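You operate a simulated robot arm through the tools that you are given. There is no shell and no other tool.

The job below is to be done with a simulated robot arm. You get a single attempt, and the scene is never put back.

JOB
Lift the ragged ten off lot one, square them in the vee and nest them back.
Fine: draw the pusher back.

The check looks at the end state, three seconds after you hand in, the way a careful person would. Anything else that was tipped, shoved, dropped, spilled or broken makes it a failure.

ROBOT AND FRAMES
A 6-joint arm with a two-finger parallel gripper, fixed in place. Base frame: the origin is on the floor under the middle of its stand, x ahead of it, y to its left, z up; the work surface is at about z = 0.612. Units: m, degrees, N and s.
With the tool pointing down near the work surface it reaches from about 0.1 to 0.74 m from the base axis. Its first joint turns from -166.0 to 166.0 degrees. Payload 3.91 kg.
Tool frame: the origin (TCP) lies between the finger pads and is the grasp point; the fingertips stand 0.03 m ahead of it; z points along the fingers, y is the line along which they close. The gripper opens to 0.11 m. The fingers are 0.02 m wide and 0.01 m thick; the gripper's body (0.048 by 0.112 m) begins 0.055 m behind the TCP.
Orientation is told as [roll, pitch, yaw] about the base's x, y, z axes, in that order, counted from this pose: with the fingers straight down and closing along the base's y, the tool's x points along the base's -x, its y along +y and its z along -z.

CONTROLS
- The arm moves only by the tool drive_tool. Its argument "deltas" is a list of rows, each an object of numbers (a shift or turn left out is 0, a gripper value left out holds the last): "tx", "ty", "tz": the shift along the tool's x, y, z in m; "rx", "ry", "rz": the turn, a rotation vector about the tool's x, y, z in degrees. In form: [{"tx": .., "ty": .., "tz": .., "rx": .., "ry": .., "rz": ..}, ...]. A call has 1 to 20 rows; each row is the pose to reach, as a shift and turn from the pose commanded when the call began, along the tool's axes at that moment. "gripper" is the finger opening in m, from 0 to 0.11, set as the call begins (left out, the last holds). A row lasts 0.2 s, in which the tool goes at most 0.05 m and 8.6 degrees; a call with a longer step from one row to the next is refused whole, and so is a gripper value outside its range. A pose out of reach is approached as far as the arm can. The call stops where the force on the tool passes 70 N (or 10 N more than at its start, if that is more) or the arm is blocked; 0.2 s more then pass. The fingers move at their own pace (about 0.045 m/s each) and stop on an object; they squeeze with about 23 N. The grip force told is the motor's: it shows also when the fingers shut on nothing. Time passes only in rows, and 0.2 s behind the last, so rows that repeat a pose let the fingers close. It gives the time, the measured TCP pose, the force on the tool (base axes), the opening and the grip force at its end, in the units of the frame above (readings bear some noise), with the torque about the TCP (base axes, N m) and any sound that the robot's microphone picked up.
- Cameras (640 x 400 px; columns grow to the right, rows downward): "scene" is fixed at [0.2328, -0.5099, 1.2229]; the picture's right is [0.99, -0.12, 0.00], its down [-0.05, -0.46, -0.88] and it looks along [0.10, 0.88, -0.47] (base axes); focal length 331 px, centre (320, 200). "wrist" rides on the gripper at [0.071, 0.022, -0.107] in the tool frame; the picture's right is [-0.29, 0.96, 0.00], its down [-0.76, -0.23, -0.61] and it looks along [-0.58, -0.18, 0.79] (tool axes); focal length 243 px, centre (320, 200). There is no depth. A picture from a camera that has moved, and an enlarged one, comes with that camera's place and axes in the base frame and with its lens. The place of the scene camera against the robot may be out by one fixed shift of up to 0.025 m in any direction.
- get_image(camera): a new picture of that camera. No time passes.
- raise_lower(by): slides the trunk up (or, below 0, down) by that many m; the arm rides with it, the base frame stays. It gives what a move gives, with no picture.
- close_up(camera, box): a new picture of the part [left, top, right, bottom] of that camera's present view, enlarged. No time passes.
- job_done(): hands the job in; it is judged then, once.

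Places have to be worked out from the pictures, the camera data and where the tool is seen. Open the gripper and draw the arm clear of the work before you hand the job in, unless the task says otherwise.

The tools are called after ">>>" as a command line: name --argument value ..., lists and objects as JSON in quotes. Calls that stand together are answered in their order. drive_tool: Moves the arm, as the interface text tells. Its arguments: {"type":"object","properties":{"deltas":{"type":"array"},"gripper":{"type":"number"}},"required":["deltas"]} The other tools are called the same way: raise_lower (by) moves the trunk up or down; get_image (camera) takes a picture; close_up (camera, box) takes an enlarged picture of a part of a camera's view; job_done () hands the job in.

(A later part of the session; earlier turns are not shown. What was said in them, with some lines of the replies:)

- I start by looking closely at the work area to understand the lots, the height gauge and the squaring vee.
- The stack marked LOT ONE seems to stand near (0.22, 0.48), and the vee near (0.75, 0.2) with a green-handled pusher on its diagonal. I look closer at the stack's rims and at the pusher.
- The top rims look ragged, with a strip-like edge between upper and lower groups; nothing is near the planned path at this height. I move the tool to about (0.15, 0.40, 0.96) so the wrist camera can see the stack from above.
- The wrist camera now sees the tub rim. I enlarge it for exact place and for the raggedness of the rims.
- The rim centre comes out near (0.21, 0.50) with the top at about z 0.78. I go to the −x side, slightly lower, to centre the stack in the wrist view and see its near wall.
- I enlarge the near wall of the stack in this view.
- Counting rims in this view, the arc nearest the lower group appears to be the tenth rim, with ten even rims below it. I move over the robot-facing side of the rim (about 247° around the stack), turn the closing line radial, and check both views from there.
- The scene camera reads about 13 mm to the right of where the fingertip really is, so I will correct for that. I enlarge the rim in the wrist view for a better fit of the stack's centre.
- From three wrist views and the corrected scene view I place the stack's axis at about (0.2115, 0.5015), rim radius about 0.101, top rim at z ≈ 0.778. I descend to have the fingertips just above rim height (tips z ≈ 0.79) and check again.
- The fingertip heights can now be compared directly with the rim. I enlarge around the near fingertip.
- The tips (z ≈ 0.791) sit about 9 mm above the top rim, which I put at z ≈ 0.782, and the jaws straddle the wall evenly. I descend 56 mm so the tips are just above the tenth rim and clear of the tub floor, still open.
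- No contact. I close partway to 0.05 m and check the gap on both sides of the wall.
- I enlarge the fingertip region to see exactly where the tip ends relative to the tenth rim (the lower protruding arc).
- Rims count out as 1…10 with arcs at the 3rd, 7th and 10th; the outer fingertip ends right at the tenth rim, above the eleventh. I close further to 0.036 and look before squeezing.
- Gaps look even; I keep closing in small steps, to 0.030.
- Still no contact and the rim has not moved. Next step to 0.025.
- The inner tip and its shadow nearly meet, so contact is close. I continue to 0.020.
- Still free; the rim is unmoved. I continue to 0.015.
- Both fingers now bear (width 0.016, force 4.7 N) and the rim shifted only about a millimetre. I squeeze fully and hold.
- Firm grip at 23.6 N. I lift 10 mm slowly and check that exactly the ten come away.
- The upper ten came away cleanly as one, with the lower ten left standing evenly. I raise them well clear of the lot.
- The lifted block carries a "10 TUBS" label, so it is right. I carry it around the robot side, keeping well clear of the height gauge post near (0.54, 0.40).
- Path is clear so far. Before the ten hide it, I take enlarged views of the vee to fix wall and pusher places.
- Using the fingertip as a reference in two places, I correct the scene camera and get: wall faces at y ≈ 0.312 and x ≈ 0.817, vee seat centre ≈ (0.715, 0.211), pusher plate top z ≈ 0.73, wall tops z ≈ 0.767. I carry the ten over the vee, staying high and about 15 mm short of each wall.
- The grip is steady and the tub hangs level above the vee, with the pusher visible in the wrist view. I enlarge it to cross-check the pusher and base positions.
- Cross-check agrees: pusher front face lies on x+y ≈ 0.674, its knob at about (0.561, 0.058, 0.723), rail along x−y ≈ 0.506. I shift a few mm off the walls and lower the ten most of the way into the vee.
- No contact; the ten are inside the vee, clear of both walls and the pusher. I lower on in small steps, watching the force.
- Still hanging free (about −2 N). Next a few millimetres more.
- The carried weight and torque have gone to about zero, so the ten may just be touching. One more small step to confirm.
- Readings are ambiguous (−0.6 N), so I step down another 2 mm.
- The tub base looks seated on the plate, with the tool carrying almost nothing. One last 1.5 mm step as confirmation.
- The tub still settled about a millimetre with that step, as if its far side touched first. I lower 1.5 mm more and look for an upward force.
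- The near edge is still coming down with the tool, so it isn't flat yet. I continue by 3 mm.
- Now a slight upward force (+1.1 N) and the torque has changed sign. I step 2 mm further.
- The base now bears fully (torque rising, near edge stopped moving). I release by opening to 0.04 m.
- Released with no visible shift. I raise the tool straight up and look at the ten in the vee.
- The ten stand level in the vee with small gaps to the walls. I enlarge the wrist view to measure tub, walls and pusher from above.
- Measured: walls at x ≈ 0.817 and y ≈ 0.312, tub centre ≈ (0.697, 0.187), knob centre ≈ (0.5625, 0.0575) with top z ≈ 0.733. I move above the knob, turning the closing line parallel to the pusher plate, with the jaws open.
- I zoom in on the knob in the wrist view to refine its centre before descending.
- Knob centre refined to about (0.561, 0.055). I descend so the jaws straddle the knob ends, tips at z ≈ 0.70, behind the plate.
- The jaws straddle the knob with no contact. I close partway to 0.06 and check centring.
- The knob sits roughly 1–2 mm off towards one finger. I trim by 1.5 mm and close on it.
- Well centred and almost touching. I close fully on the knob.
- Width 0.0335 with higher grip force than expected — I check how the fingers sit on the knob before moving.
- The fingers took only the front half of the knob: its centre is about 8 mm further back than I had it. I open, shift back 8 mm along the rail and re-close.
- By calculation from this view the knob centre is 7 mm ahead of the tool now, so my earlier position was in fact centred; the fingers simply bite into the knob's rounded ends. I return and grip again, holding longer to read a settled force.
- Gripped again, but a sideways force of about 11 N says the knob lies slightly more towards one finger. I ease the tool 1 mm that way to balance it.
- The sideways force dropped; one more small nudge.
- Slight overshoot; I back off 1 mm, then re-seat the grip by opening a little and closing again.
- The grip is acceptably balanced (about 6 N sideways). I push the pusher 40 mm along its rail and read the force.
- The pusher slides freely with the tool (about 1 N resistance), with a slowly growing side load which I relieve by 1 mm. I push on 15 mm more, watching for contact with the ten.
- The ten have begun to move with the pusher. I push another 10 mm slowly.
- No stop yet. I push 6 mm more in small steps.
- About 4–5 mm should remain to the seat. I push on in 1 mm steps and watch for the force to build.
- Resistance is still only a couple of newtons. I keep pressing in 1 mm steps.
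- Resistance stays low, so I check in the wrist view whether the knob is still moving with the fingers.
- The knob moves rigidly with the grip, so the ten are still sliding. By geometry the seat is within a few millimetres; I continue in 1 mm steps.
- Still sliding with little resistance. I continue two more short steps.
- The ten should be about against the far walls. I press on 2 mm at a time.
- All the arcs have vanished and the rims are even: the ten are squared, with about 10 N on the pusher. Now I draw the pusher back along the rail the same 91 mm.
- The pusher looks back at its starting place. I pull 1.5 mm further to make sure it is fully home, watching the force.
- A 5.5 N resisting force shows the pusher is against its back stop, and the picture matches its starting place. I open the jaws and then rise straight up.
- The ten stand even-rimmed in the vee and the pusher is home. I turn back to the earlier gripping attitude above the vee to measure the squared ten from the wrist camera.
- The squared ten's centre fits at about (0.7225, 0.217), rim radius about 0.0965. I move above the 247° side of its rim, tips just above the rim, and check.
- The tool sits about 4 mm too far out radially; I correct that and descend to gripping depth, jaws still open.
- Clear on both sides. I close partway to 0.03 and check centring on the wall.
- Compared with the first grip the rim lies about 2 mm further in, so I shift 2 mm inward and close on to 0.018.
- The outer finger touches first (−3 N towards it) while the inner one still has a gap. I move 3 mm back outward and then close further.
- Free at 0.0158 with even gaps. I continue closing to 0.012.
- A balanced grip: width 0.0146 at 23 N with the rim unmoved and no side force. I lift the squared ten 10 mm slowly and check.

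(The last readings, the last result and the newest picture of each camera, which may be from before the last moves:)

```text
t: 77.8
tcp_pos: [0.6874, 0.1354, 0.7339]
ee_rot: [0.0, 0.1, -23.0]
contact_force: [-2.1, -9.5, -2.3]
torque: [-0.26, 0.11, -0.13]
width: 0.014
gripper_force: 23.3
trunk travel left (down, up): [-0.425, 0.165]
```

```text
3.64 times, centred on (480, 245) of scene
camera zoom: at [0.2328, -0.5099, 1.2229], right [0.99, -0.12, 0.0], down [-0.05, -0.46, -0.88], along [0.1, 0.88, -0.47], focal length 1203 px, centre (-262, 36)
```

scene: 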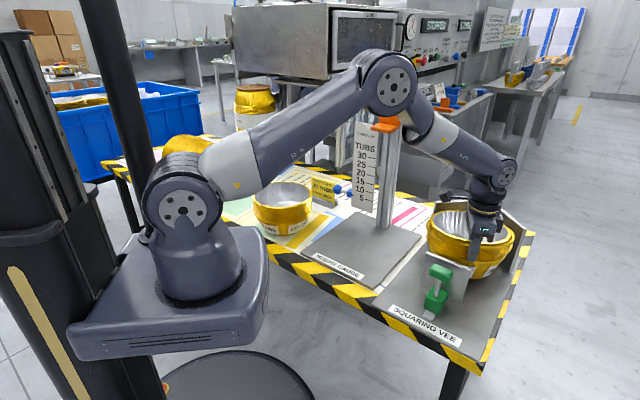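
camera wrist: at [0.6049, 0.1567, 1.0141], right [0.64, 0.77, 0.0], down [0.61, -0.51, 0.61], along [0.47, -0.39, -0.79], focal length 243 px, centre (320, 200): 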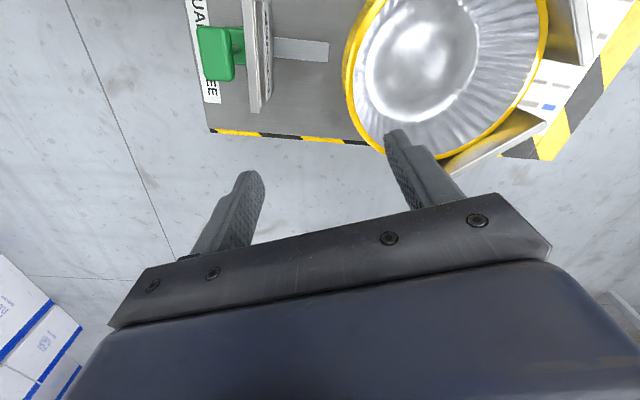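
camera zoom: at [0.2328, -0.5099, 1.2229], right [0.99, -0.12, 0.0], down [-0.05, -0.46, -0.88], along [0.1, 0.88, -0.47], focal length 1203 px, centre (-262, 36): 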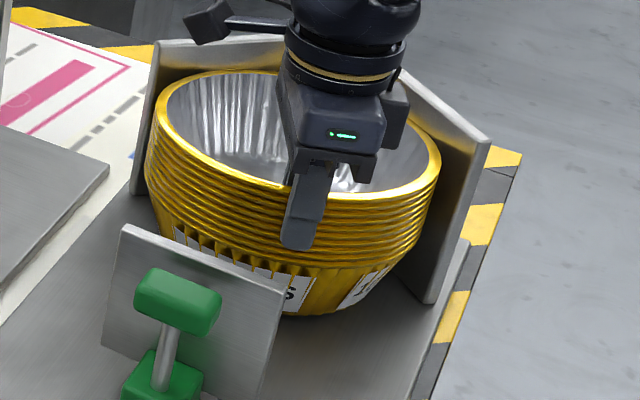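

The ten are lifting but press on the rear wall (−9.5 N). I ease about 7 mm away from both walls before going on.

>>> drive_tool --deltas '[{"tx": 0.0005, "ty": -0.0025}, {"tx": 0.001, "ty": -0.005}, {"tx": 0.0015, "ty": -0.0075}, {"tx": 0.0015, "ty": -0.0075}]'

>>> close_up --camera "scene" --box '[420, 190, 540, 300]'

```text
t: 78.8
tcp_pos: [0.6843, 0.13, 0.7333]
ee_rot: [0.0, 0.0, -23.0]
contact_force: [-0.2, 1.5, -0.4]
torque: [0.01, 0.03, 0.0]
width: 0.0141
gripper_force: 23.0
trunk travel left (down, up): [-0.425, 0.165]
```

```text
3.64 times, centred on (480, 245) of scene
camera zoom: at [0.2328, -0.5099, 1.2229], right [0.99, -0.12, 0.0], down [-0.05, -0.46, -0.88], along [0.1, 0.88, -0.47], focal length 1203 px, centre (-262, 36)
```

zoom: 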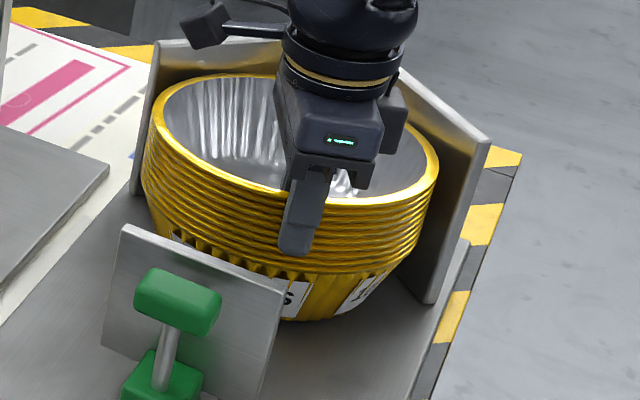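

The side force is gone. I continue lifting 25 mm.

>>> drive_tool --deltas '[{"tz": -0.003}, {"tz": -0.007}, {"tz": -0.012}, {"tz": -0.018}, {"tz": -0.025}, {"tz": -0.025}]'

>>> close_up --camera "scene" --box '[420, 180, 540, 290]'

```text
t: 80.2
tcp_pos: [0.6852, 0.1293, 0.7583]
ee_rot: [0.0, 0.0, -23.0]
contact_force: [0.8, 0.9, -1.2]
torque: [-0.11, 0.05, -0.03]
width: 0.0144
gripper_force: 22.9
trunk travel left (down, up): [-0.425, 0.165]
```

```text
3.64 times, centred on (480, 235) of scene
camera zoom: at [0.2328, -0.5099, 1.2229], right [0.99, -0.12, 0.0], down [-0.05, -0.46, -0.88], along [0.1, 0.88, -0.47], focal length 1203 px, centre (-262, 73)
```

zoom: 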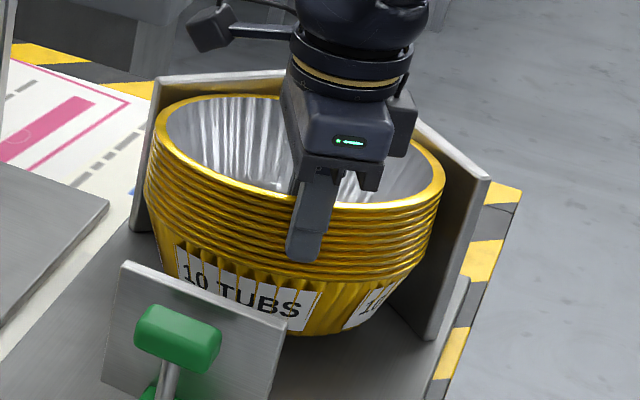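

The ten hang as before (−1.2 N). I raise them clear of walls and pusher.

>>> drive_tool --deltas '[{"tz": -0.01}, {"tz": -0.025}, {"tz": -0.045}, {"tz": -0.065}, {"tz": -0.085}, {"tz": -0.105}, {"tz": -0.125}, {"tz": -0.145}, {"tz": -0.155}, {"tz": -0.155}]'

>>> get_image --camera "scene"

>>> close_up --camera "scene" --box '[400, 140, 540, 320]'

>>> close_up --camera "scene" --box '[230, 150, 340, 250]'

```text
t: 82.4
tcp_pos: [0.6839, 0.1306, 0.9117]
ee_rot: [0.0, -0.1, -23.0]
contact_force: [-1.0, 0.2, -1.8]
torque: [-0.09, 0.05, 0.01]
width: 0.0143
gripper_force: 23.5
trunk travel left (down, up): [-0.425, 0.165]
```

```text
taken
```

scene: 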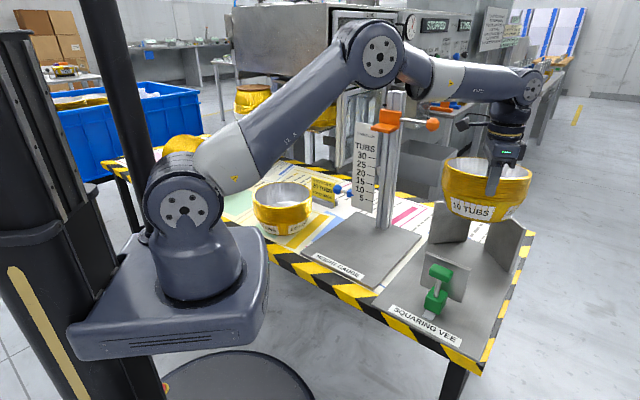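

```text
2.22 times, centred on (470, 230) of scene
camera zoom: at [0.2328, -0.5099, 1.2229], right [0.99, -0.12, 0.0], down [-0.05, -0.46, -0.88], along [0.1, 0.88, -0.47], focal length 735 px, centre (-13, 133)
```

zoom: 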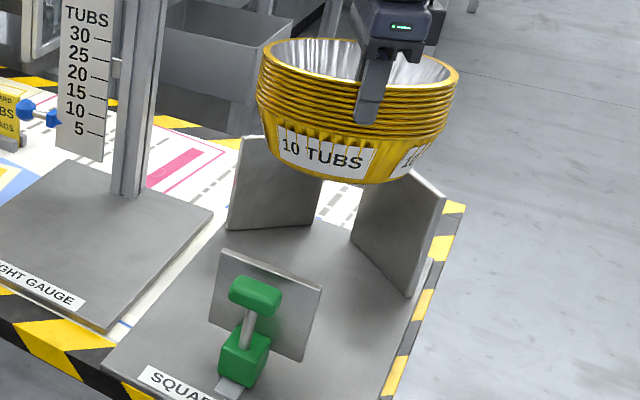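

```text
4.00 times, centred on (285, 200) of scene
camera zoom: at [0.2328, -0.5099, 1.2229], right [0.99, -0.12, 0.0], down [-0.05, -0.46, -0.88], along [0.1, 0.88, -0.47], focal length 1324 px, centre (460, 200)
```

zoom: 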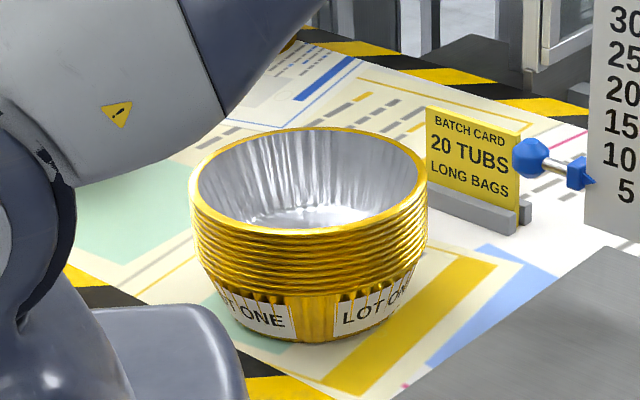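

The ten hang level and the vee is clear. I carry them back along the same safe route, first to the midway point.

>>> drive_tool --deltas '[{"tx": 0.015, "ty": -0.009}, {"tx": 0.037, "ty": -0.0227}, {"tx": 0.06, "ty": -0.0369}, {"tx": 0.083, "ty": -0.051}, {"tx": 0.106, "ty": -0.0651}, {"tx": 0.129, "ty": -0.0793}, {"tx": 0.152, "ty": -0.0934}, {"tx": 0.1732, "ty": -0.1064}, {"tx": 0.1983, "ty": -0.1065}, {"tx": 0.2234, "ty": -0.1067}, {"tx": 0.2485, "ty": -0.1068}, {"tx": 0.2736, "ty": -0.107}, {"tx": 0.2987, "ty": -0.1071}, {"tx": 0.3238, "ty": -0.1072}, {"tx": 0.3238, "ty": -0.1072}]'

>>> get_image --camera "scene"

```text
t: 85.6
tcp_pos: [0.3437, 0.1593, 0.9142]
ee_rot: [0.1, -0.1, -22.9]
contact_force: [0.2, 1.0, -1.3]
torque: [-0.13, 0.0, 0.02]
width: 0.0143
gripper_force: 23.3
trunk travel left (down, up): [-0.425, 0.165]
```

```text
taken
```

scene: 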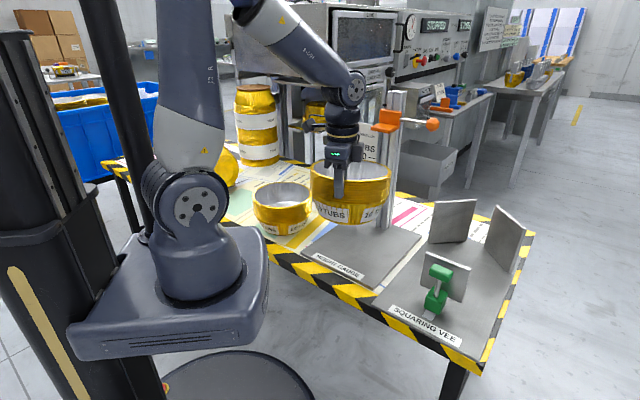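

Steady. I continue to the hover point over lot one.

>>> drive_tool --deltas '[{"tx": 0.0277, "ty": 0.01}, {"tx": 0.0554, "ty": 0.0199}, {"tx": 0.0831, "ty": 0.0298}, {"tx": 0.1108, "ty": 0.0398}, {"tx": 0.1386, "ty": 0.0497}, {"tx": 0.1663, "ty": 0.0597}, {"tx": 0.1815, "ty": 0.079}, {"tx": 0.1966, "ty": 0.0982}, {"tx": 0.2118, "ty": 0.1175}, {"tx": 0.2269, "ty": 0.1368}, {"tx": 0.2421, "ty": 0.156}, {"tx": 0.2572, "ty": 0.1753}, {"tx": 0.2572, "ty": 0.1753}]'

>>> close_up --camera "scene" --box '[230, 110, 330, 240]'

>>> get_image --camera "wrist"

```text
t: 88.4
tcp_pos: [0.1776, 0.4219, 0.913]
ee_rot: [-0.2, 0.0, -23.0]
contact_force: [0.0, -0.4, -1.6]
torque: [-0.08, 0.06, -0.03]
width: 0.0141
gripper_force: 23.7
trunk travel left (down, up): [-0.425, 0.165]
```

```text
3.08 times, centred on (280, 175) of scene
camera zoom: at [0.2328, -0.5099, 1.2229], right [0.99, -0.12, 0.0], down [-0.05, -0.46, -0.88], along [0.1, 0.88, -0.47], focal length 1018 px, centre (443, 277)
```

zoom: 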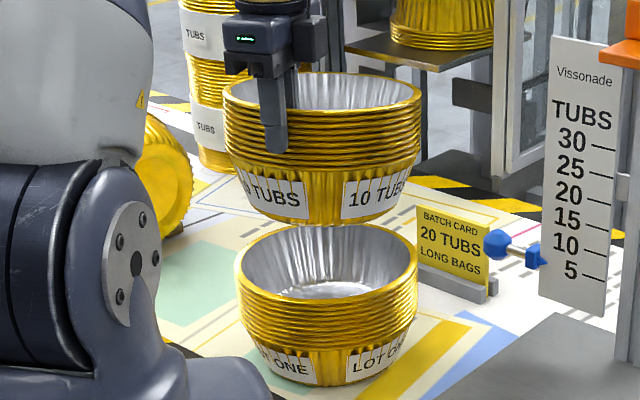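

```text
taken
camera wrist: at [0.1184, 0.4686, 1.0191], right [0.64, 0.77, 0.0], down [0.61, -0.51, 0.61], along [0.47, -0.39, -0.79], focal length 243 px, centre (320, 200)
```

wrist: 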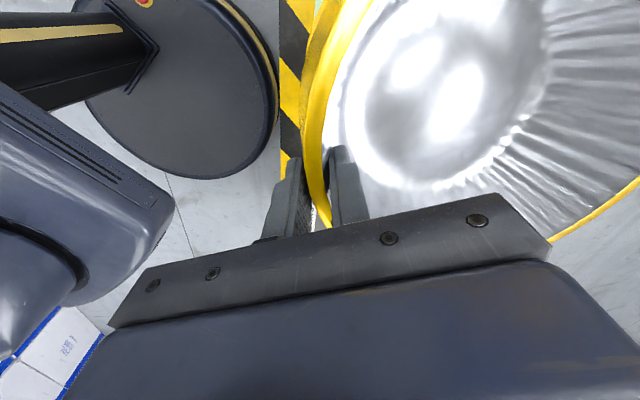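

The hover point nearly matches the picture from the first lift. I enlarge both rims to judge the sideways alignment precisely.

>>> close_up --camera "scene" --box '[245, 125, 320, 185]'

>>> close_up --camera "scene" --box '[245, 175, 320, 240]'

>>> close_up --camera "wrist" --box '[260, 0, 440, 120]'

```text
6.67 times, centred on (282, 155) of scene
camera zoom: at [0.2328, -0.5099, 1.2229], right [0.99, -0.12, 0.0], down [-0.05, -0.46, -0.88], along [0.1, 0.88, -0.47], focal length 2206 px, centre (570, 500)
```

zoom: 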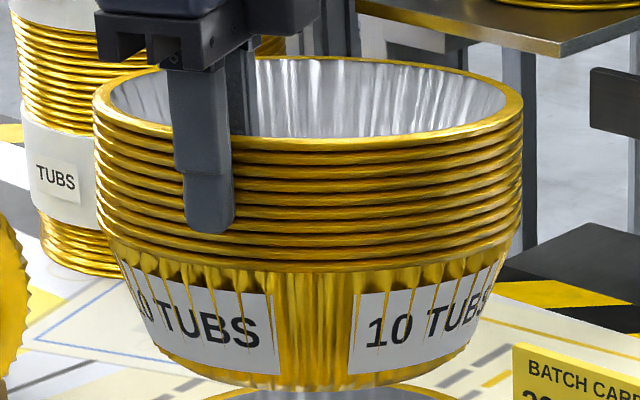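

```text
6.15 times, centred on (282, 208) of scene
camera zoom: at [0.2328, -0.5099, 1.2229], right [0.99, -0.12, 0.0], down [-0.05, -0.46, -0.88], along [0.1, 0.88, -0.47], focal length 2036 px, centre (551, 154)
```

zoom: 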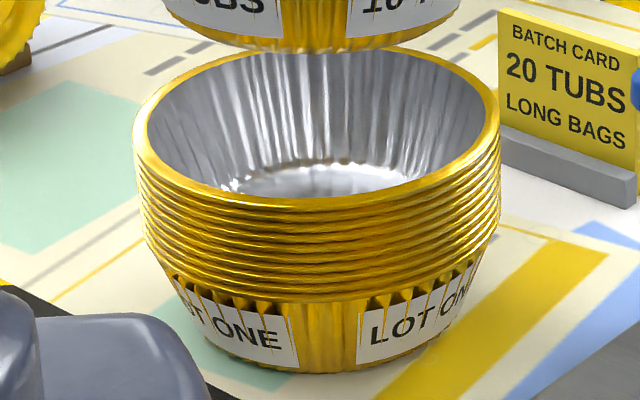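

```text
3.33 times, centred on (350, 60) of wrist
camera zoom: at [0.1184, 0.4686, 1.0191], right [0.64, 0.77, 0.0], down [0.61, -0.51, 0.61], along [0.47, -0.39, -0.79], focal length 809 px, centre (220, 667)
```

zoom: 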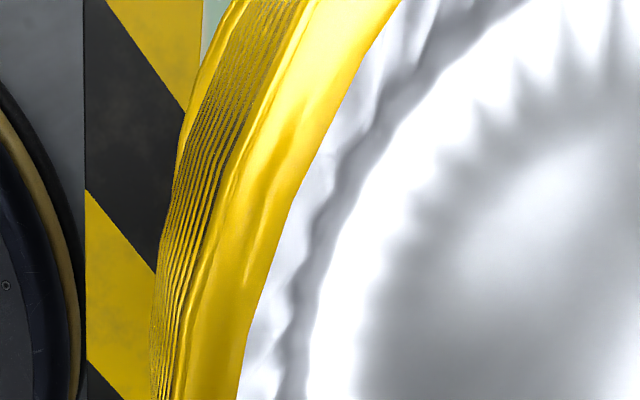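

The held ten look about 2 mm right of where they hung after the first lift. I take a still reading of the pose to average out the noise.

>>> drive_tool --deltas '[{"tz": 0}]'

>>> drive_tool --deltas '[{"tz": 0}]'

>>> drive_tool --deltas '[{"tz": 0}]'

```text
t: 88.8
tcp_pos: [0.1765, 0.4216, 0.9128]
ee_rot: [-0.1, -0.1, -23.0]
contact_force: [0.2, -0.5, -1.4]
torque: [-0.1, 0.08, -0.01]
width: 0.0142
gripper_force: 23.2
trunk travel left (down, up): [-0.425, 0.165]
```

```text
t: 89.2
tcp_pos: [0.1759, 0.421, 0.9124]
ee_rot: [0.1, 0.0, -23.1]
contact_force: [0.5, 0.3, -1.5]
torque: [-0.09, 0.06, -0.01]
width: 0.0143
gripper_force: 23.2
trunk travel left (down, up): [-0.425, 0.165]
```

```text
t: 89.6
tcp_pos: [0.1772, 0.4219, 0.9136]
ee_rot: [-0.1, -0.1, -23.0]
contact_force: [-0.8, -0.4, -1.0]
torque: [-0.11, 0.05, 0.0]
width: 0.0141
gripper_force: 23.4
trunk travel left (down, up): [-0.425, 0.165]
```

The held ten tilt about 5° with the far side low. I level them by tilting the tool 5° about its x axis and shift slightly to match the first-grip position.

>>> drive_tool --deltas '[{"rx": -1.5}, {"rx": -3}, {"rx": -4.5, "ty": -0.001}, {"rx": -5, "ty": -0.002}, {"rx": -5, "ty": -0.002}]'

>>> close_up --camera "scene" --box '[245, 125, 320, 185]'

>>> get_image --camera "wrist"

```text
t: 90.8
tcp_pos: [0.1748, 0.419, 0.9131]
ee_rot: [5.0, 0.0, -23.0]
contact_force: [-0.4, -0.1, -1.8]
torque: [-0.14, 0.08, -0.01]
width: 0.0142
gripper_force: 22.8
trunk travel left (down, up): [-0.425, 0.165]
```

```text
6.67 times, centred on (282, 155) of scene
camera zoom: at [0.2328, -0.5099, 1.2229], right [0.99, -0.12, 0.0], down [-0.05, -0.46, -0.88], along [0.1, 0.88, -0.47], focal length 2206 px, centre (570, 500)
```

zoom: 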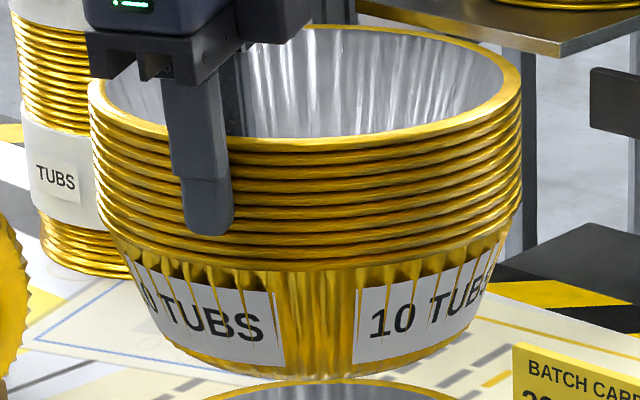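

```text
taken
camera wrist: at [0.1135, 0.4576, 1.0209], right [0.64, 0.76, 0.08], down [0.59, -0.56, 0.59], along [0.49, -0.33, -0.81], focal length 243 px, centre (320, 200)
```

wrist: 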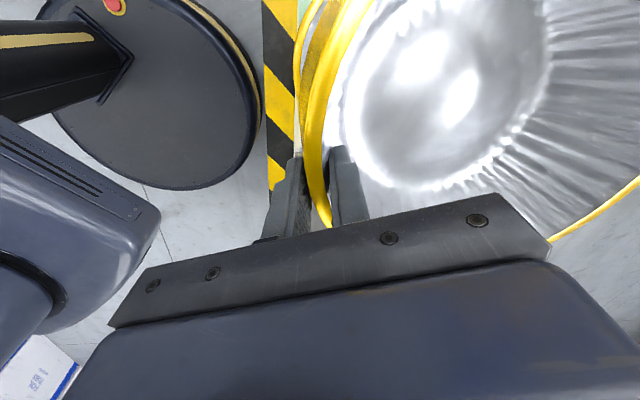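

Now level within about a degree. I descend 70 mm so the base is just above the lower rim and check alignment at close range.

>>> drive_tool --deltas '[{"ty": -0.0009, "tz": 0.01}, {"ty": -0.0022, "tz": 0.025}, {"ty": -0.0035, "tz": 0.04}, {"ty": -0.0048, "tz": 0.055}, {"ty": -0.0057, "tz": 0.065}, {"ty": -0.0061, "tz": 0.07}, {"ty": -0.0061, "tz": 0.07}]'

>>> close_up --camera "scene" --box '[240, 145, 325, 240]'

```text
t: 92.4
tcp_pos: [0.1747, 0.4185, 0.8423]
ee_rot: [5.1, 0.0, -23.0]
contact_force: [-0.2, 0.5, -2.3]
torque: [-0.15, 0.07, -0.01]
width: 0.014
gripper_force: 23.1
trunk travel left (down, up): [-0.425, 0.165]
```

```text
4.21 times, centred on (282, 192) of scene
camera zoom: at [0.2328, -0.5099, 1.2229], right [0.99, -0.12, 0.0], down [-0.05, -0.46, -0.88], along [0.1, 0.88, -0.47], focal length 1393 px, centre (478, 232)
```

zoom: 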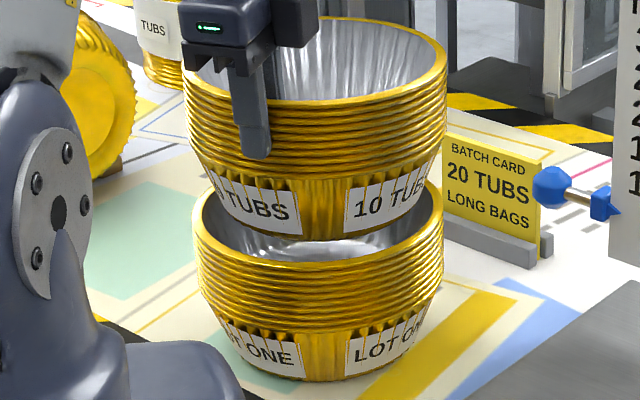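

The held ten look about 4 mm too far right and maybe 2 mm short in depth. I correct that and lower 25 mm so the base enters the lower tub, watching the force.

>>> drive_tool --deltas '[{"tx": 0.0045}, {"tx": 0.0045, "ty": -0.0006, "tz": 0.007}, {"tx": 0.0045, "ty": -0.0012, "tz": 0.014}, {"tx": 0.0045, "ty": -0.0018, "tz": 0.02}, {"tx": 0.0045, "ty": -0.0022, "tz": 0.025}, {"tx": 0.0045, "ty": -0.0022, "tz": 0.025}]'

>>> close_up --camera "scene" --box '[240, 145, 325, 240]'

```text
t: 93.8
tcp_pos: [0.1723, 0.4205, 0.8173]
ee_rot: [5.0, 0.0, -23.1]
contact_force: [-0.5, 0.3, -1.6]
torque: [-0.14, 0.01, 0.02]
width: 0.0142
gripper_force: 23.0
trunk travel left (down, up): [-0.425, 0.165]
```

```text
4.21 times, centred on (282, 192) of scene
camera zoom: at [0.2328, -0.5099, 1.2229], right [0.99, -0.12, 0.0], down [-0.05, -0.46, -0.88], along [0.1, 0.88, -0.47], focal length 1393 px, centre (478, 232)
```

zoom: 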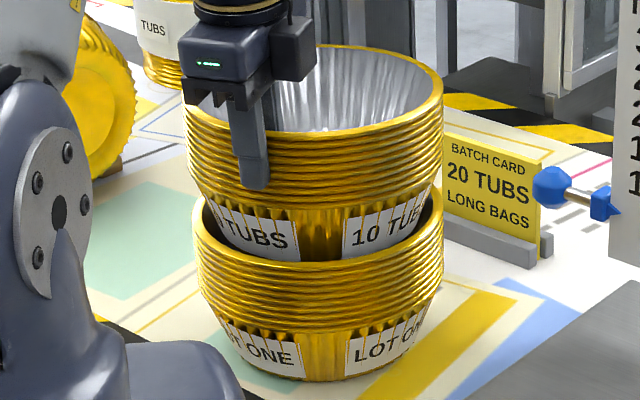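

Entering cleanly with no contact; about 2 mm sideways remains. I trim that and lower another 25 mm.

>>> drive_tool --deltas '[{"tx": 0.002, "ty": -0.0004, "tz": 0.005}, {"tx": 0.002, "ty": -0.0009, "tz": 0.01}, {"tx": 0.002, "ty": -0.0013, "tz": 0.015}, {"tx": 0.002, "ty": -0.0017, "tz": 0.02}, {"tx": 0.002, "ty": -0.0022, "tz": 0.025}, {"tx": 0.002, "ty": -0.0022, "tz": 0.025}]'

>>> close_up --camera "scene" --box '[240, 145, 325, 240]'

```text
t: 95.2
tcp_pos: [0.1703, 0.42, 0.793]
ee_rot: [5.0, 0.1, -23.0]
contact_force: [0.1, -0.5, -1.3]
torque: [-0.14, 0.09, 0.0]
width: 0.0144
gripper_force: 23.5
trunk travel left (down, up): [-0.425, 0.165]
```

```text
4.21 times, centred on (282, 192) of scene
camera zoom: at [0.2328, -0.5099, 1.2229], right [0.99, -0.12, 0.0], down [-0.05, -0.46, -0.88], along [0.1, 0.88, -0.47], focal length 1393 px, centre (478, 232)
```

zoom: 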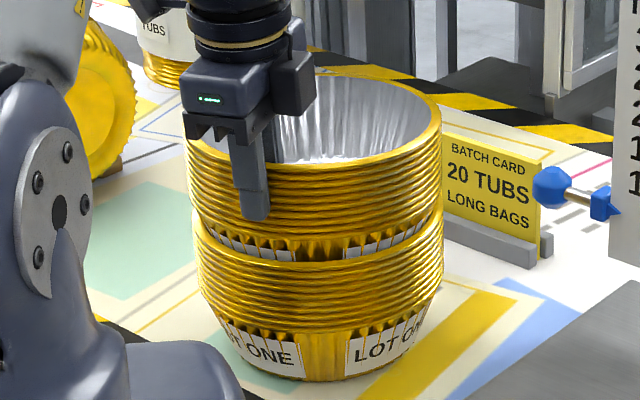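

Sideways alignment is now within a millimetre and still no contact. I lower 12 mm more slowly.

>>> drive_tool --deltas '[{"ty": -0.0003, "tz": 0.003}, {"ty": -0.0005, "tz": 0.006}, {"ty": -0.0008, "tz": 0.009}, {"ty": -0.001, "tz": 0.012}, {"ty": -0.001, "tz": 0.012}]'

>>> close_up --camera "scene" --box '[245, 155, 320, 235]'

```text
t: 96.4
tcp_pos: [0.169, 0.4222, 0.7803]
ee_rot: [4.9, 0.1, -22.9]
contact_force: [-0.7, 0.6, -1.5]
torque: [-0.13, 0.07, -0.04]
width: 0.0142
gripper_force: 22.8
trunk travel left (down, up): [-0.425, 0.165]
```

```text
5.00 times, centred on (282, 195) of scene
camera zoom: at [0.2328, -0.5099, 1.2229], right [0.99, -0.12, 0.0], down [-0.05, -0.46, -0.88], along [0.1, 0.88, -0.47], focal length 1655 px, centre (508, 225)
```

zoom: 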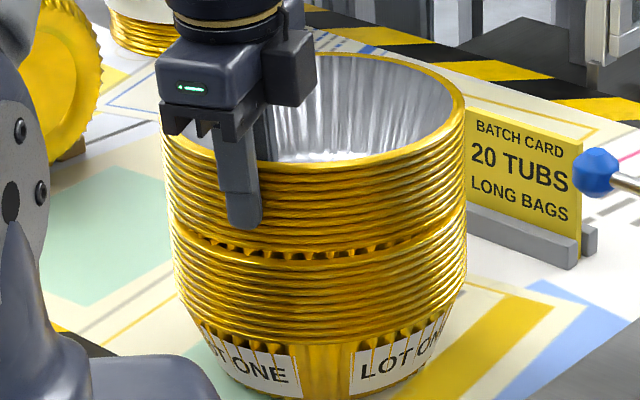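

The gap closes evenly; roughly 8–10 mm remain. I go down 4 mm and read the force.

>>> drive_tool --deltas '[{"ty": -0.0001, "tz": 0.0015}, {"ty": -0.0003, "tz": 0.003}, {"ty": -0.0004, "tz": 0.0045}, {"ty": -0.0004, "tz": 0.0045}]'

>>> close_up --camera "scene" --box '[245, 155, 320, 235]'

```text
t: 97.4
tcp_pos: [0.1697, 0.4205, 0.7749]
ee_rot: [5.0, 0.1, -23.0]
contact_force: [0.3, -0.5, -0.9]
torque: [-0.02, -0.02, -0.05]
width: 0.0142
gripper_force: 22.7
trunk travel left (down, up): [-0.425, 0.165]
```

```text
5.00 times, centred on (282, 195) of scene
camera zoom: at [0.2328, -0.5099, 1.2229], right [0.99, -0.12, 0.0], down [-0.05, -0.46, -0.88], along [0.1, 0.88, -0.47], focal length 1655 px, centre (508, 225)
```

zoom: 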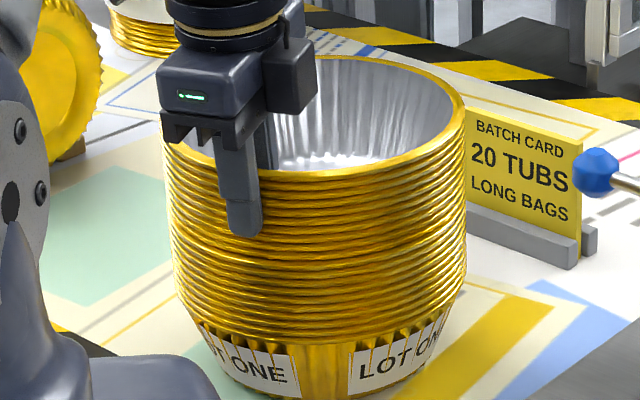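

Torque has dropped to zero: the far side has begun to bear in the nest. I continue 2 mm.

>>> drive_tool --deltas '[{"ty": -0.0001, "tz": 0.001}, {"ty": -0.0002, "tz": 0.002}, {"ty": -0.0002, "tz": 0.002}]'

>>> close_up --camera "scene" --box '[245, 155, 320, 235]'

```text
t: 98.2
tcp_pos: [0.1698, 0.4204, 0.7757]
ee_rot: [5.1, 0.0, -23.0]
contact_force: [-1.7, -1.2, 4.6]
torque: [-0.09, -0.03, -0.08]
width: 0.0142
gripper_force: 23.2
trunk travel left (down, up): [-0.425, 0.165]
```

```text
5.00 times, centred on (282, 195) of scene
camera zoom: at [0.2328, -0.5099, 1.2229], right [0.99, -0.12, 0.0], down [-0.05, -0.46, -0.88], along [0.1, 0.88, -0.47], focal length 1655 px, centre (508, 225)
```

zoom: 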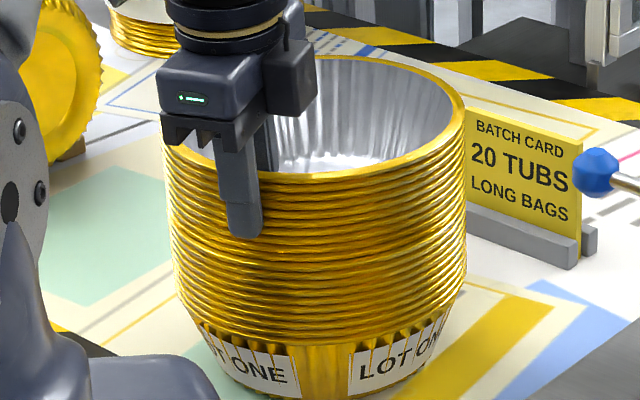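

An upward force of 4.6 N shows contact. I zoom in to see whether the rim spacing between the two groups is now uniform.

>>> close_up --camera "scene" --box '[262, 185, 302, 222]'

>>> close_up --camera "scene" --box '[290, 170, 320, 220]'

>>> close_up --camera "scene" --box '[246, 170, 276, 220]'

```text
10.81 times, centred on (282, 204) of scene
camera zoom: at [0.2328, -0.5099, 1.2229], right [0.99, -0.12, 0.0], down [-0.05, -0.46, -0.88], along [0.1, 0.88, -0.47], focal length 3578 px, centre (731, 162)
```

zoom: 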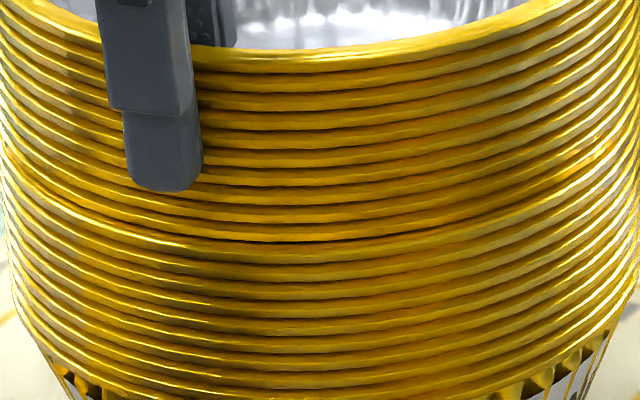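

```text
8.00 times, centred on (305, 195) of scene
camera zoom: at [0.2328, -0.5099, 1.2229], right [0.99, -0.12, 0.0], down [-0.05, -0.46, -0.88], along [0.1, 0.88, -0.47], focal length 2647 px, centre (440, 240)
```

zoom: 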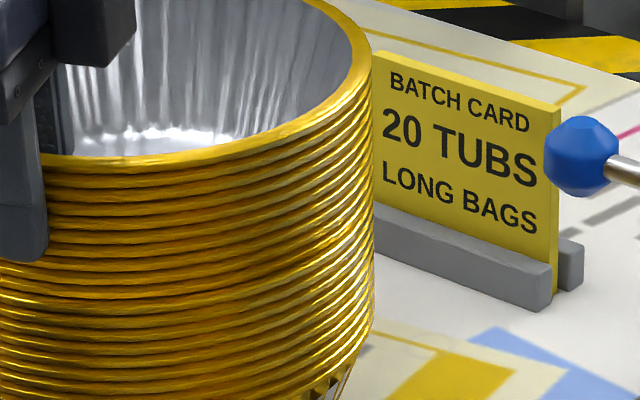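

```text
8.00 times, centred on (261, 195) of scene
camera zoom: at [0.2328, -0.5099, 1.2229], right [0.99, -0.12, 0.0], down [-0.05, -0.46, -0.88], along [0.1, 0.88, -0.47], focal length 2647 px, centre (792, 240)
```

zoom: 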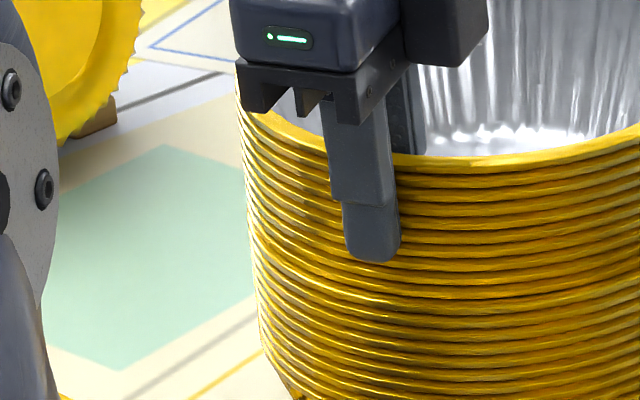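

Rim spacing now looks uniform through the join, front and sides. I release by opening to 0.035.

>>> drive_tool --deltas '[{"tz": 0}, {"tz": 0}, {"tz": 0}]' --gripper 0.035

>>> close_up --camera "scene" --box '[245, 155, 320, 235]'

>>> close_up --camera "wrist" --box '[220, 110, 400, 240]'

```text
t: 99.0
tcp_pos: [0.1709, 0.4204, 0.7751]
ee_rot: [5.0, 0.1, -23.0]
contact_force: [0.0, 1.2, 0.5]
torque: [0.01, 0.01, 0.02]
width: 0.0353
gripper_force: 0.1
trunk travel left (down, up): [-0.425, 0.165]
```

```text
5.00 times, centred on (282, 195) of scene
camera zoom: at [0.2328, -0.5099, 1.2229], right [0.99, -0.12, 0.0], down [-0.05, -0.46, -0.88], along [0.1, 0.88, -0.47], focal length 1655 px, centre (508, 225)
```

zoom: 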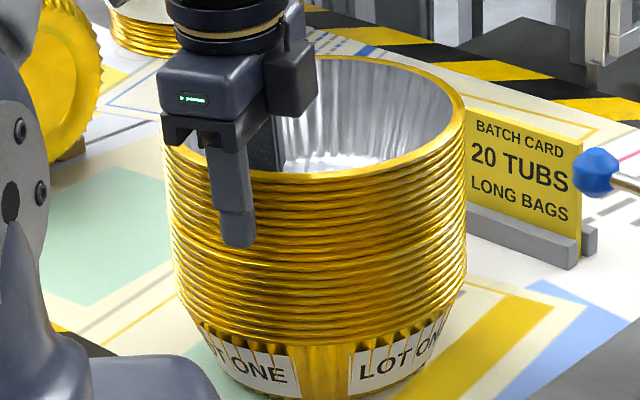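

```text
3.08 times, centred on (310, 175) of wrist
camera zoom: at [0.1086, 0.4596, 0.8817], right [0.64, 0.76, 0.08], down [0.59, -0.56, 0.59], along [0.49, -0.33, -0.81], focal length 746 px, centre (351, 277)
```

zoom: 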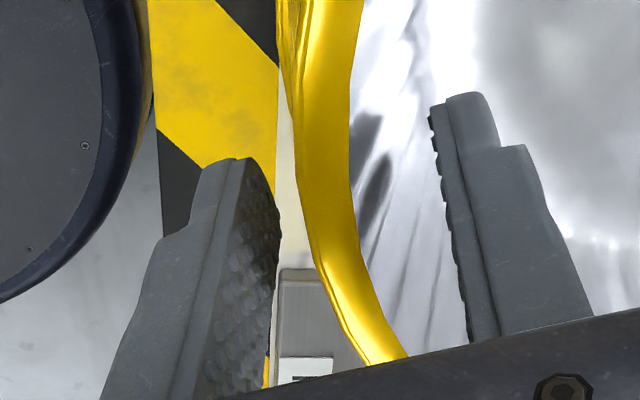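

Released and the stack has not moved. I raise the tool straight up (allowing for its 5° tilt), clear of the tubs.

>>> drive_tool --deltas '[{"ty": 0.0009, "tz": -0.01}, {"ty": 0.0022, "tz": -0.025}, {"ty": 0.0039, "tz": -0.045}, {"ty": 0.0061, "tz": -0.07}, {"ty": 0.0087, "tz": -0.1}, {"ty": 0.0113, "tz": -0.13}, {"ty": 0.0131, "tz": -0.15}, {"ty": 0.0131, "tz": -0.15}]'

>>> get_image --camera "scene"

>>> close_up --camera "scene" --box '[240, 145, 325, 240]'

>>> get_image --camera "wrist"

```text
t: 100.8
tcp_pos: [0.1702, 0.4223, 0.9259]
ee_rot: [5.0, 0.0, -22.9]
contact_force: [0.0, 1.2, -0.3]
torque: [-0.01, 0.01, 0.0]
width: 0.0352
gripper_force: 0.1
trunk travel left (down, up): [-0.425, 0.165]
```

```text
taken
```

scene: 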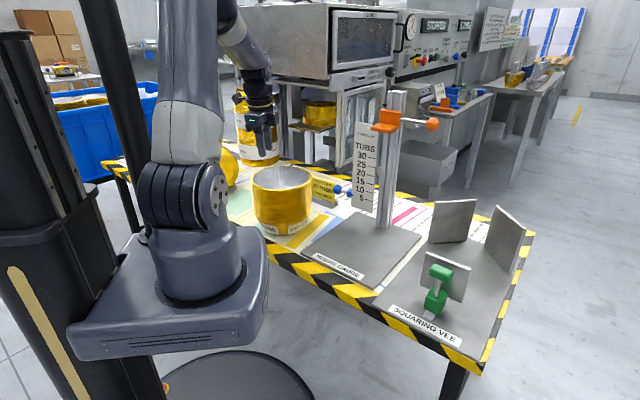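

```text
4.21 times, centred on (282, 192) of scene
camera zoom: at [0.2328, -0.5099, 1.2229], right [0.99, -0.12, 0.0], down [-0.05, -0.46, -0.88], along [0.1, 0.88, -0.47], focal length 1393 px, centre (478, 232)
```

zoom: 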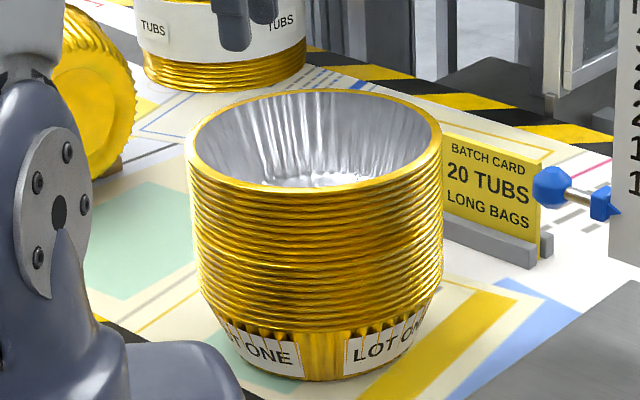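

```text
taken
camera wrist: at [0.109, 0.4609, 1.0339], right [0.64, 0.76, 0.08], down [0.59, -0.56, 0.59], along [0.49, -0.32, -0.81], focal length 243 px, centre (320, 200)
```

wrist: 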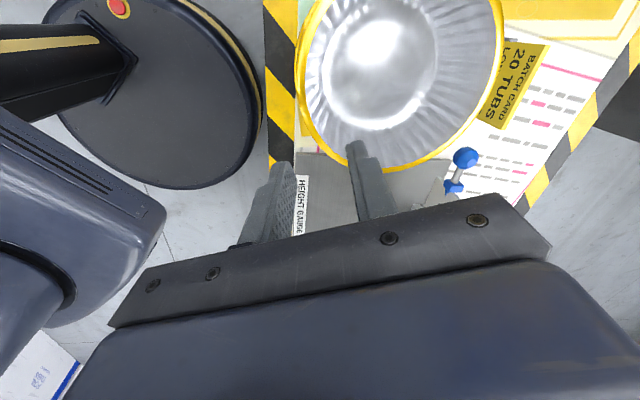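

The stack now looks whole and even. I zoom in on the join at left and right and from above to check that the two tens are truly concentric and level.

>>> close_up --camera "scene" --box '[248, 165, 318, 225]'

>>> close_up --camera "scene" --box '[248, 175, 273, 220]'

>>> close_up --camera "scene" --box '[293, 170, 318, 220]'

>>> close_up --camera "wrist" --box '[280, 0, 520, 180]'

```text
6.67 times, centred on (283, 195) of scene
camera zoom: at [0.2328, -0.5099, 1.2229], right [0.99, -0.12, 0.0], down [-0.05, -0.46, -0.88], along [0.1, 0.88, -0.47], focal length 2206 px, centre (567, 233)
```

zoom: 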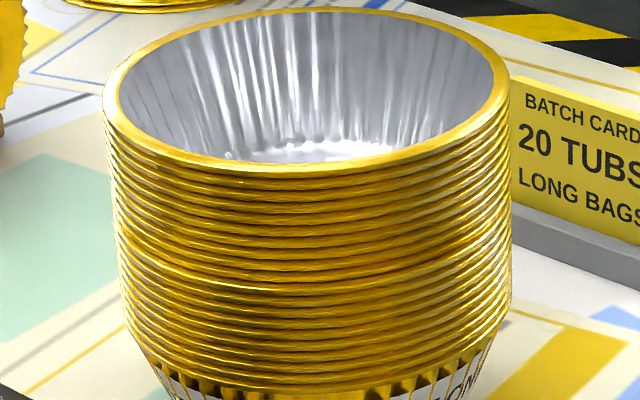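

```text
8.89 times, centred on (260, 198) of scene
camera zoom: at [0.2328, -0.5099, 1.2229], right [0.99, -0.12, 0.0], down [-0.05, -0.46, -0.88], along [0.1, 0.88, -0.47], focal length 2942 px, centre (849, 222)
```

zoom: 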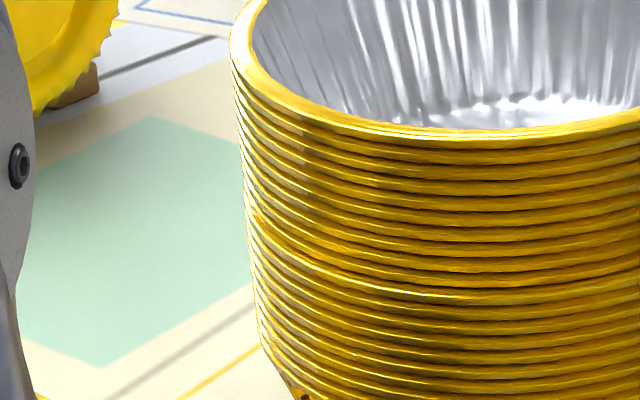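

```text
8.00 times, centred on (306, 195) of scene
camera zoom: at [0.2328, -0.5099, 1.2229], right [0.99, -0.12, 0.0], down [-0.05, -0.46, -0.88], along [0.1, 0.88, -0.47], focal length 2647 px, centre (436, 240)
```

zoom: 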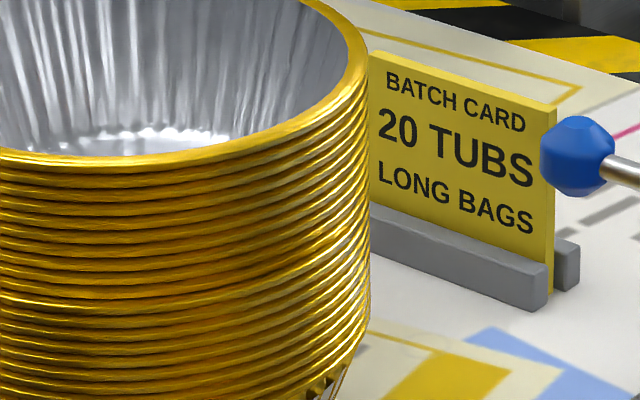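

```text
2.22 times, centred on (400, 90) of wrist
camera zoom: at [0.109, 0.4609, 1.0339], right [0.64, 0.76, 0.08], down [0.59, -0.56, 0.59], along [0.49, -0.32, -0.81], focal length 539 px, centre (142, 444)
```

zoom: 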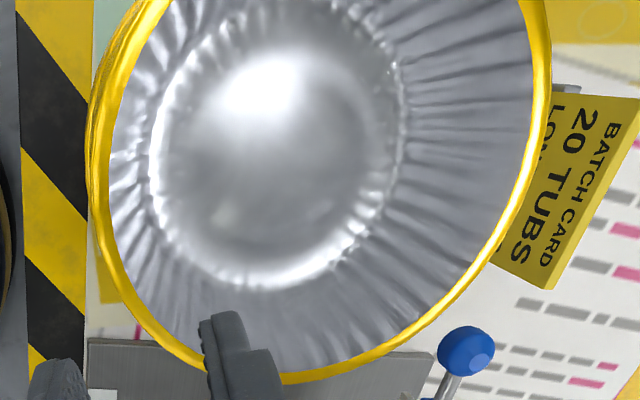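

The twenty rims run evenly through the join, concentric within about a millimetre, and nothing else has moved. I level and open the gripper and withdraw the arm away from the stack.

>>> drive_tool --deltas '[{"tz": -0.02, "rx": 2}, {"tx": -0.02, "ty": -0.01, "tz": -0.04, "rx": 4}, {"tx": -0.055, "ty": -0.028, "tz": -0.055, "rx": 5}, {"tx": -0.09, "ty": -0.046, "tz": -0.0653, "rx": 5}, {"tx": -0.125, "ty": -0.063, "tz": -0.0653, "rx": 5}, {"tx": -0.16, "ty": -0.081, "tz": -0.0653, "rx": 5}, {"tx": -0.195, "ty": -0.098, "tz": -0.0653, "rx": 5}, {"tx": -0.225, "ty": -0.113, "tz": -0.0653, "rx": 5}, {"tx": -0.2517, "ty": -0.1269, "tz": -0.0653, "rx": 5}, {"tx": -0.2517, "ty": -0.1269, "tz": -0.0653, "rx": 5}]' --gripper 0.11

>>> get_image --camera "scene"

>>> close_up --camera "scene" --box '[240, 145, 325, 240]'

>>> close_up --camera "scene" --box '[400, 180, 540, 330]'

```text
t: 103.0
tcp_pos: [0.3489, 0.2026, 0.9805]
ee_rot: [0.0, 0.0, -23.0]
contact_force: [-0.1, 0.0, -0.4]
torque: [0.01, 0.0, 0.02]
width: 0.11
gripper_force: 0.1
trunk travel left (down, up): [-0.425, 0.165]
```

```text
taken
```

scene: 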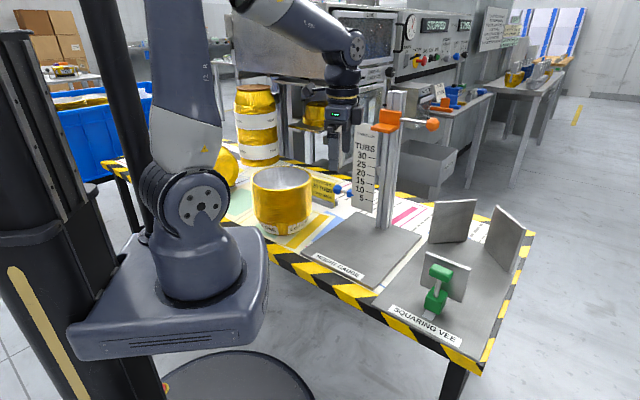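

```text
4.21 times, centred on (282, 192) of scene
camera zoom: at [0.2328, -0.5099, 1.2229], right [0.99, -0.12, 0.0], down [-0.05, -0.46, -0.88], along [0.1, 0.88, -0.47], focal length 1393 px, centre (478, 232)
```

zoom: 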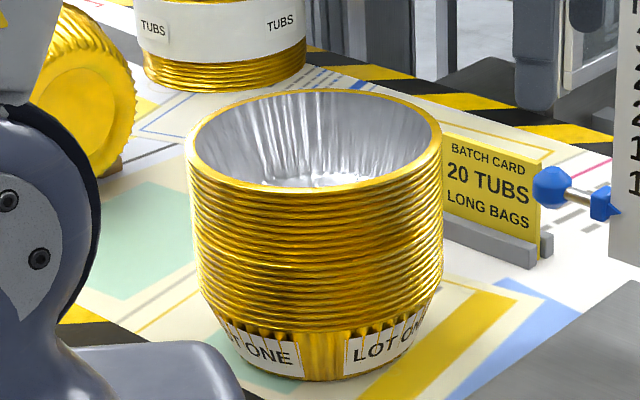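

```text
2.67 times, centred on (470, 255) of scene
camera zoom: at [0.2328, -0.5099, 1.2229], right [0.99, -0.12, 0.0], down [-0.05, -0.46, -0.88], along [0.1, 0.88, -0.47], focal length 882 px, centre (-80, 53)
```

zoom: 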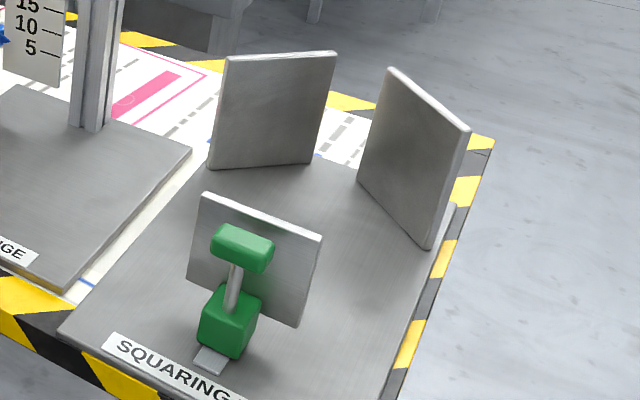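

Final check: the squared ten are nested on lot one with twenty even rims. The vee is empty, the pusher is back at its stop, the gauge, card and other stacks have not moved, and the arm is clear with the gripper open. I hand the job in.

>>> job_done

```text
The job is handed in.
```

I lifted the ragged ten off lot one, squared them in the vee and nested them back. The pusher is drawn back to its stop. The job is handed in, and I haven't seen the result of the check.

- **The ten:** The edges that stuck out were gone after the push, and the rims ran even. Back on lot one, all twenty rims run evenly through the join, and the two halves look centred on each other to about a millimetre.
- **Lot one's place:** When I first gripped the ten, the stack shifted by about 1–3 mm. It is still upright and otherwise where it was.
- **The pusher:** I pulled it until it met its stop, and in the pictures it sits where it started.
- **Everything else:** In the last pictures the gauge, the batch card and the other stacks look unmoved. The arm is clear, with the gripper open.
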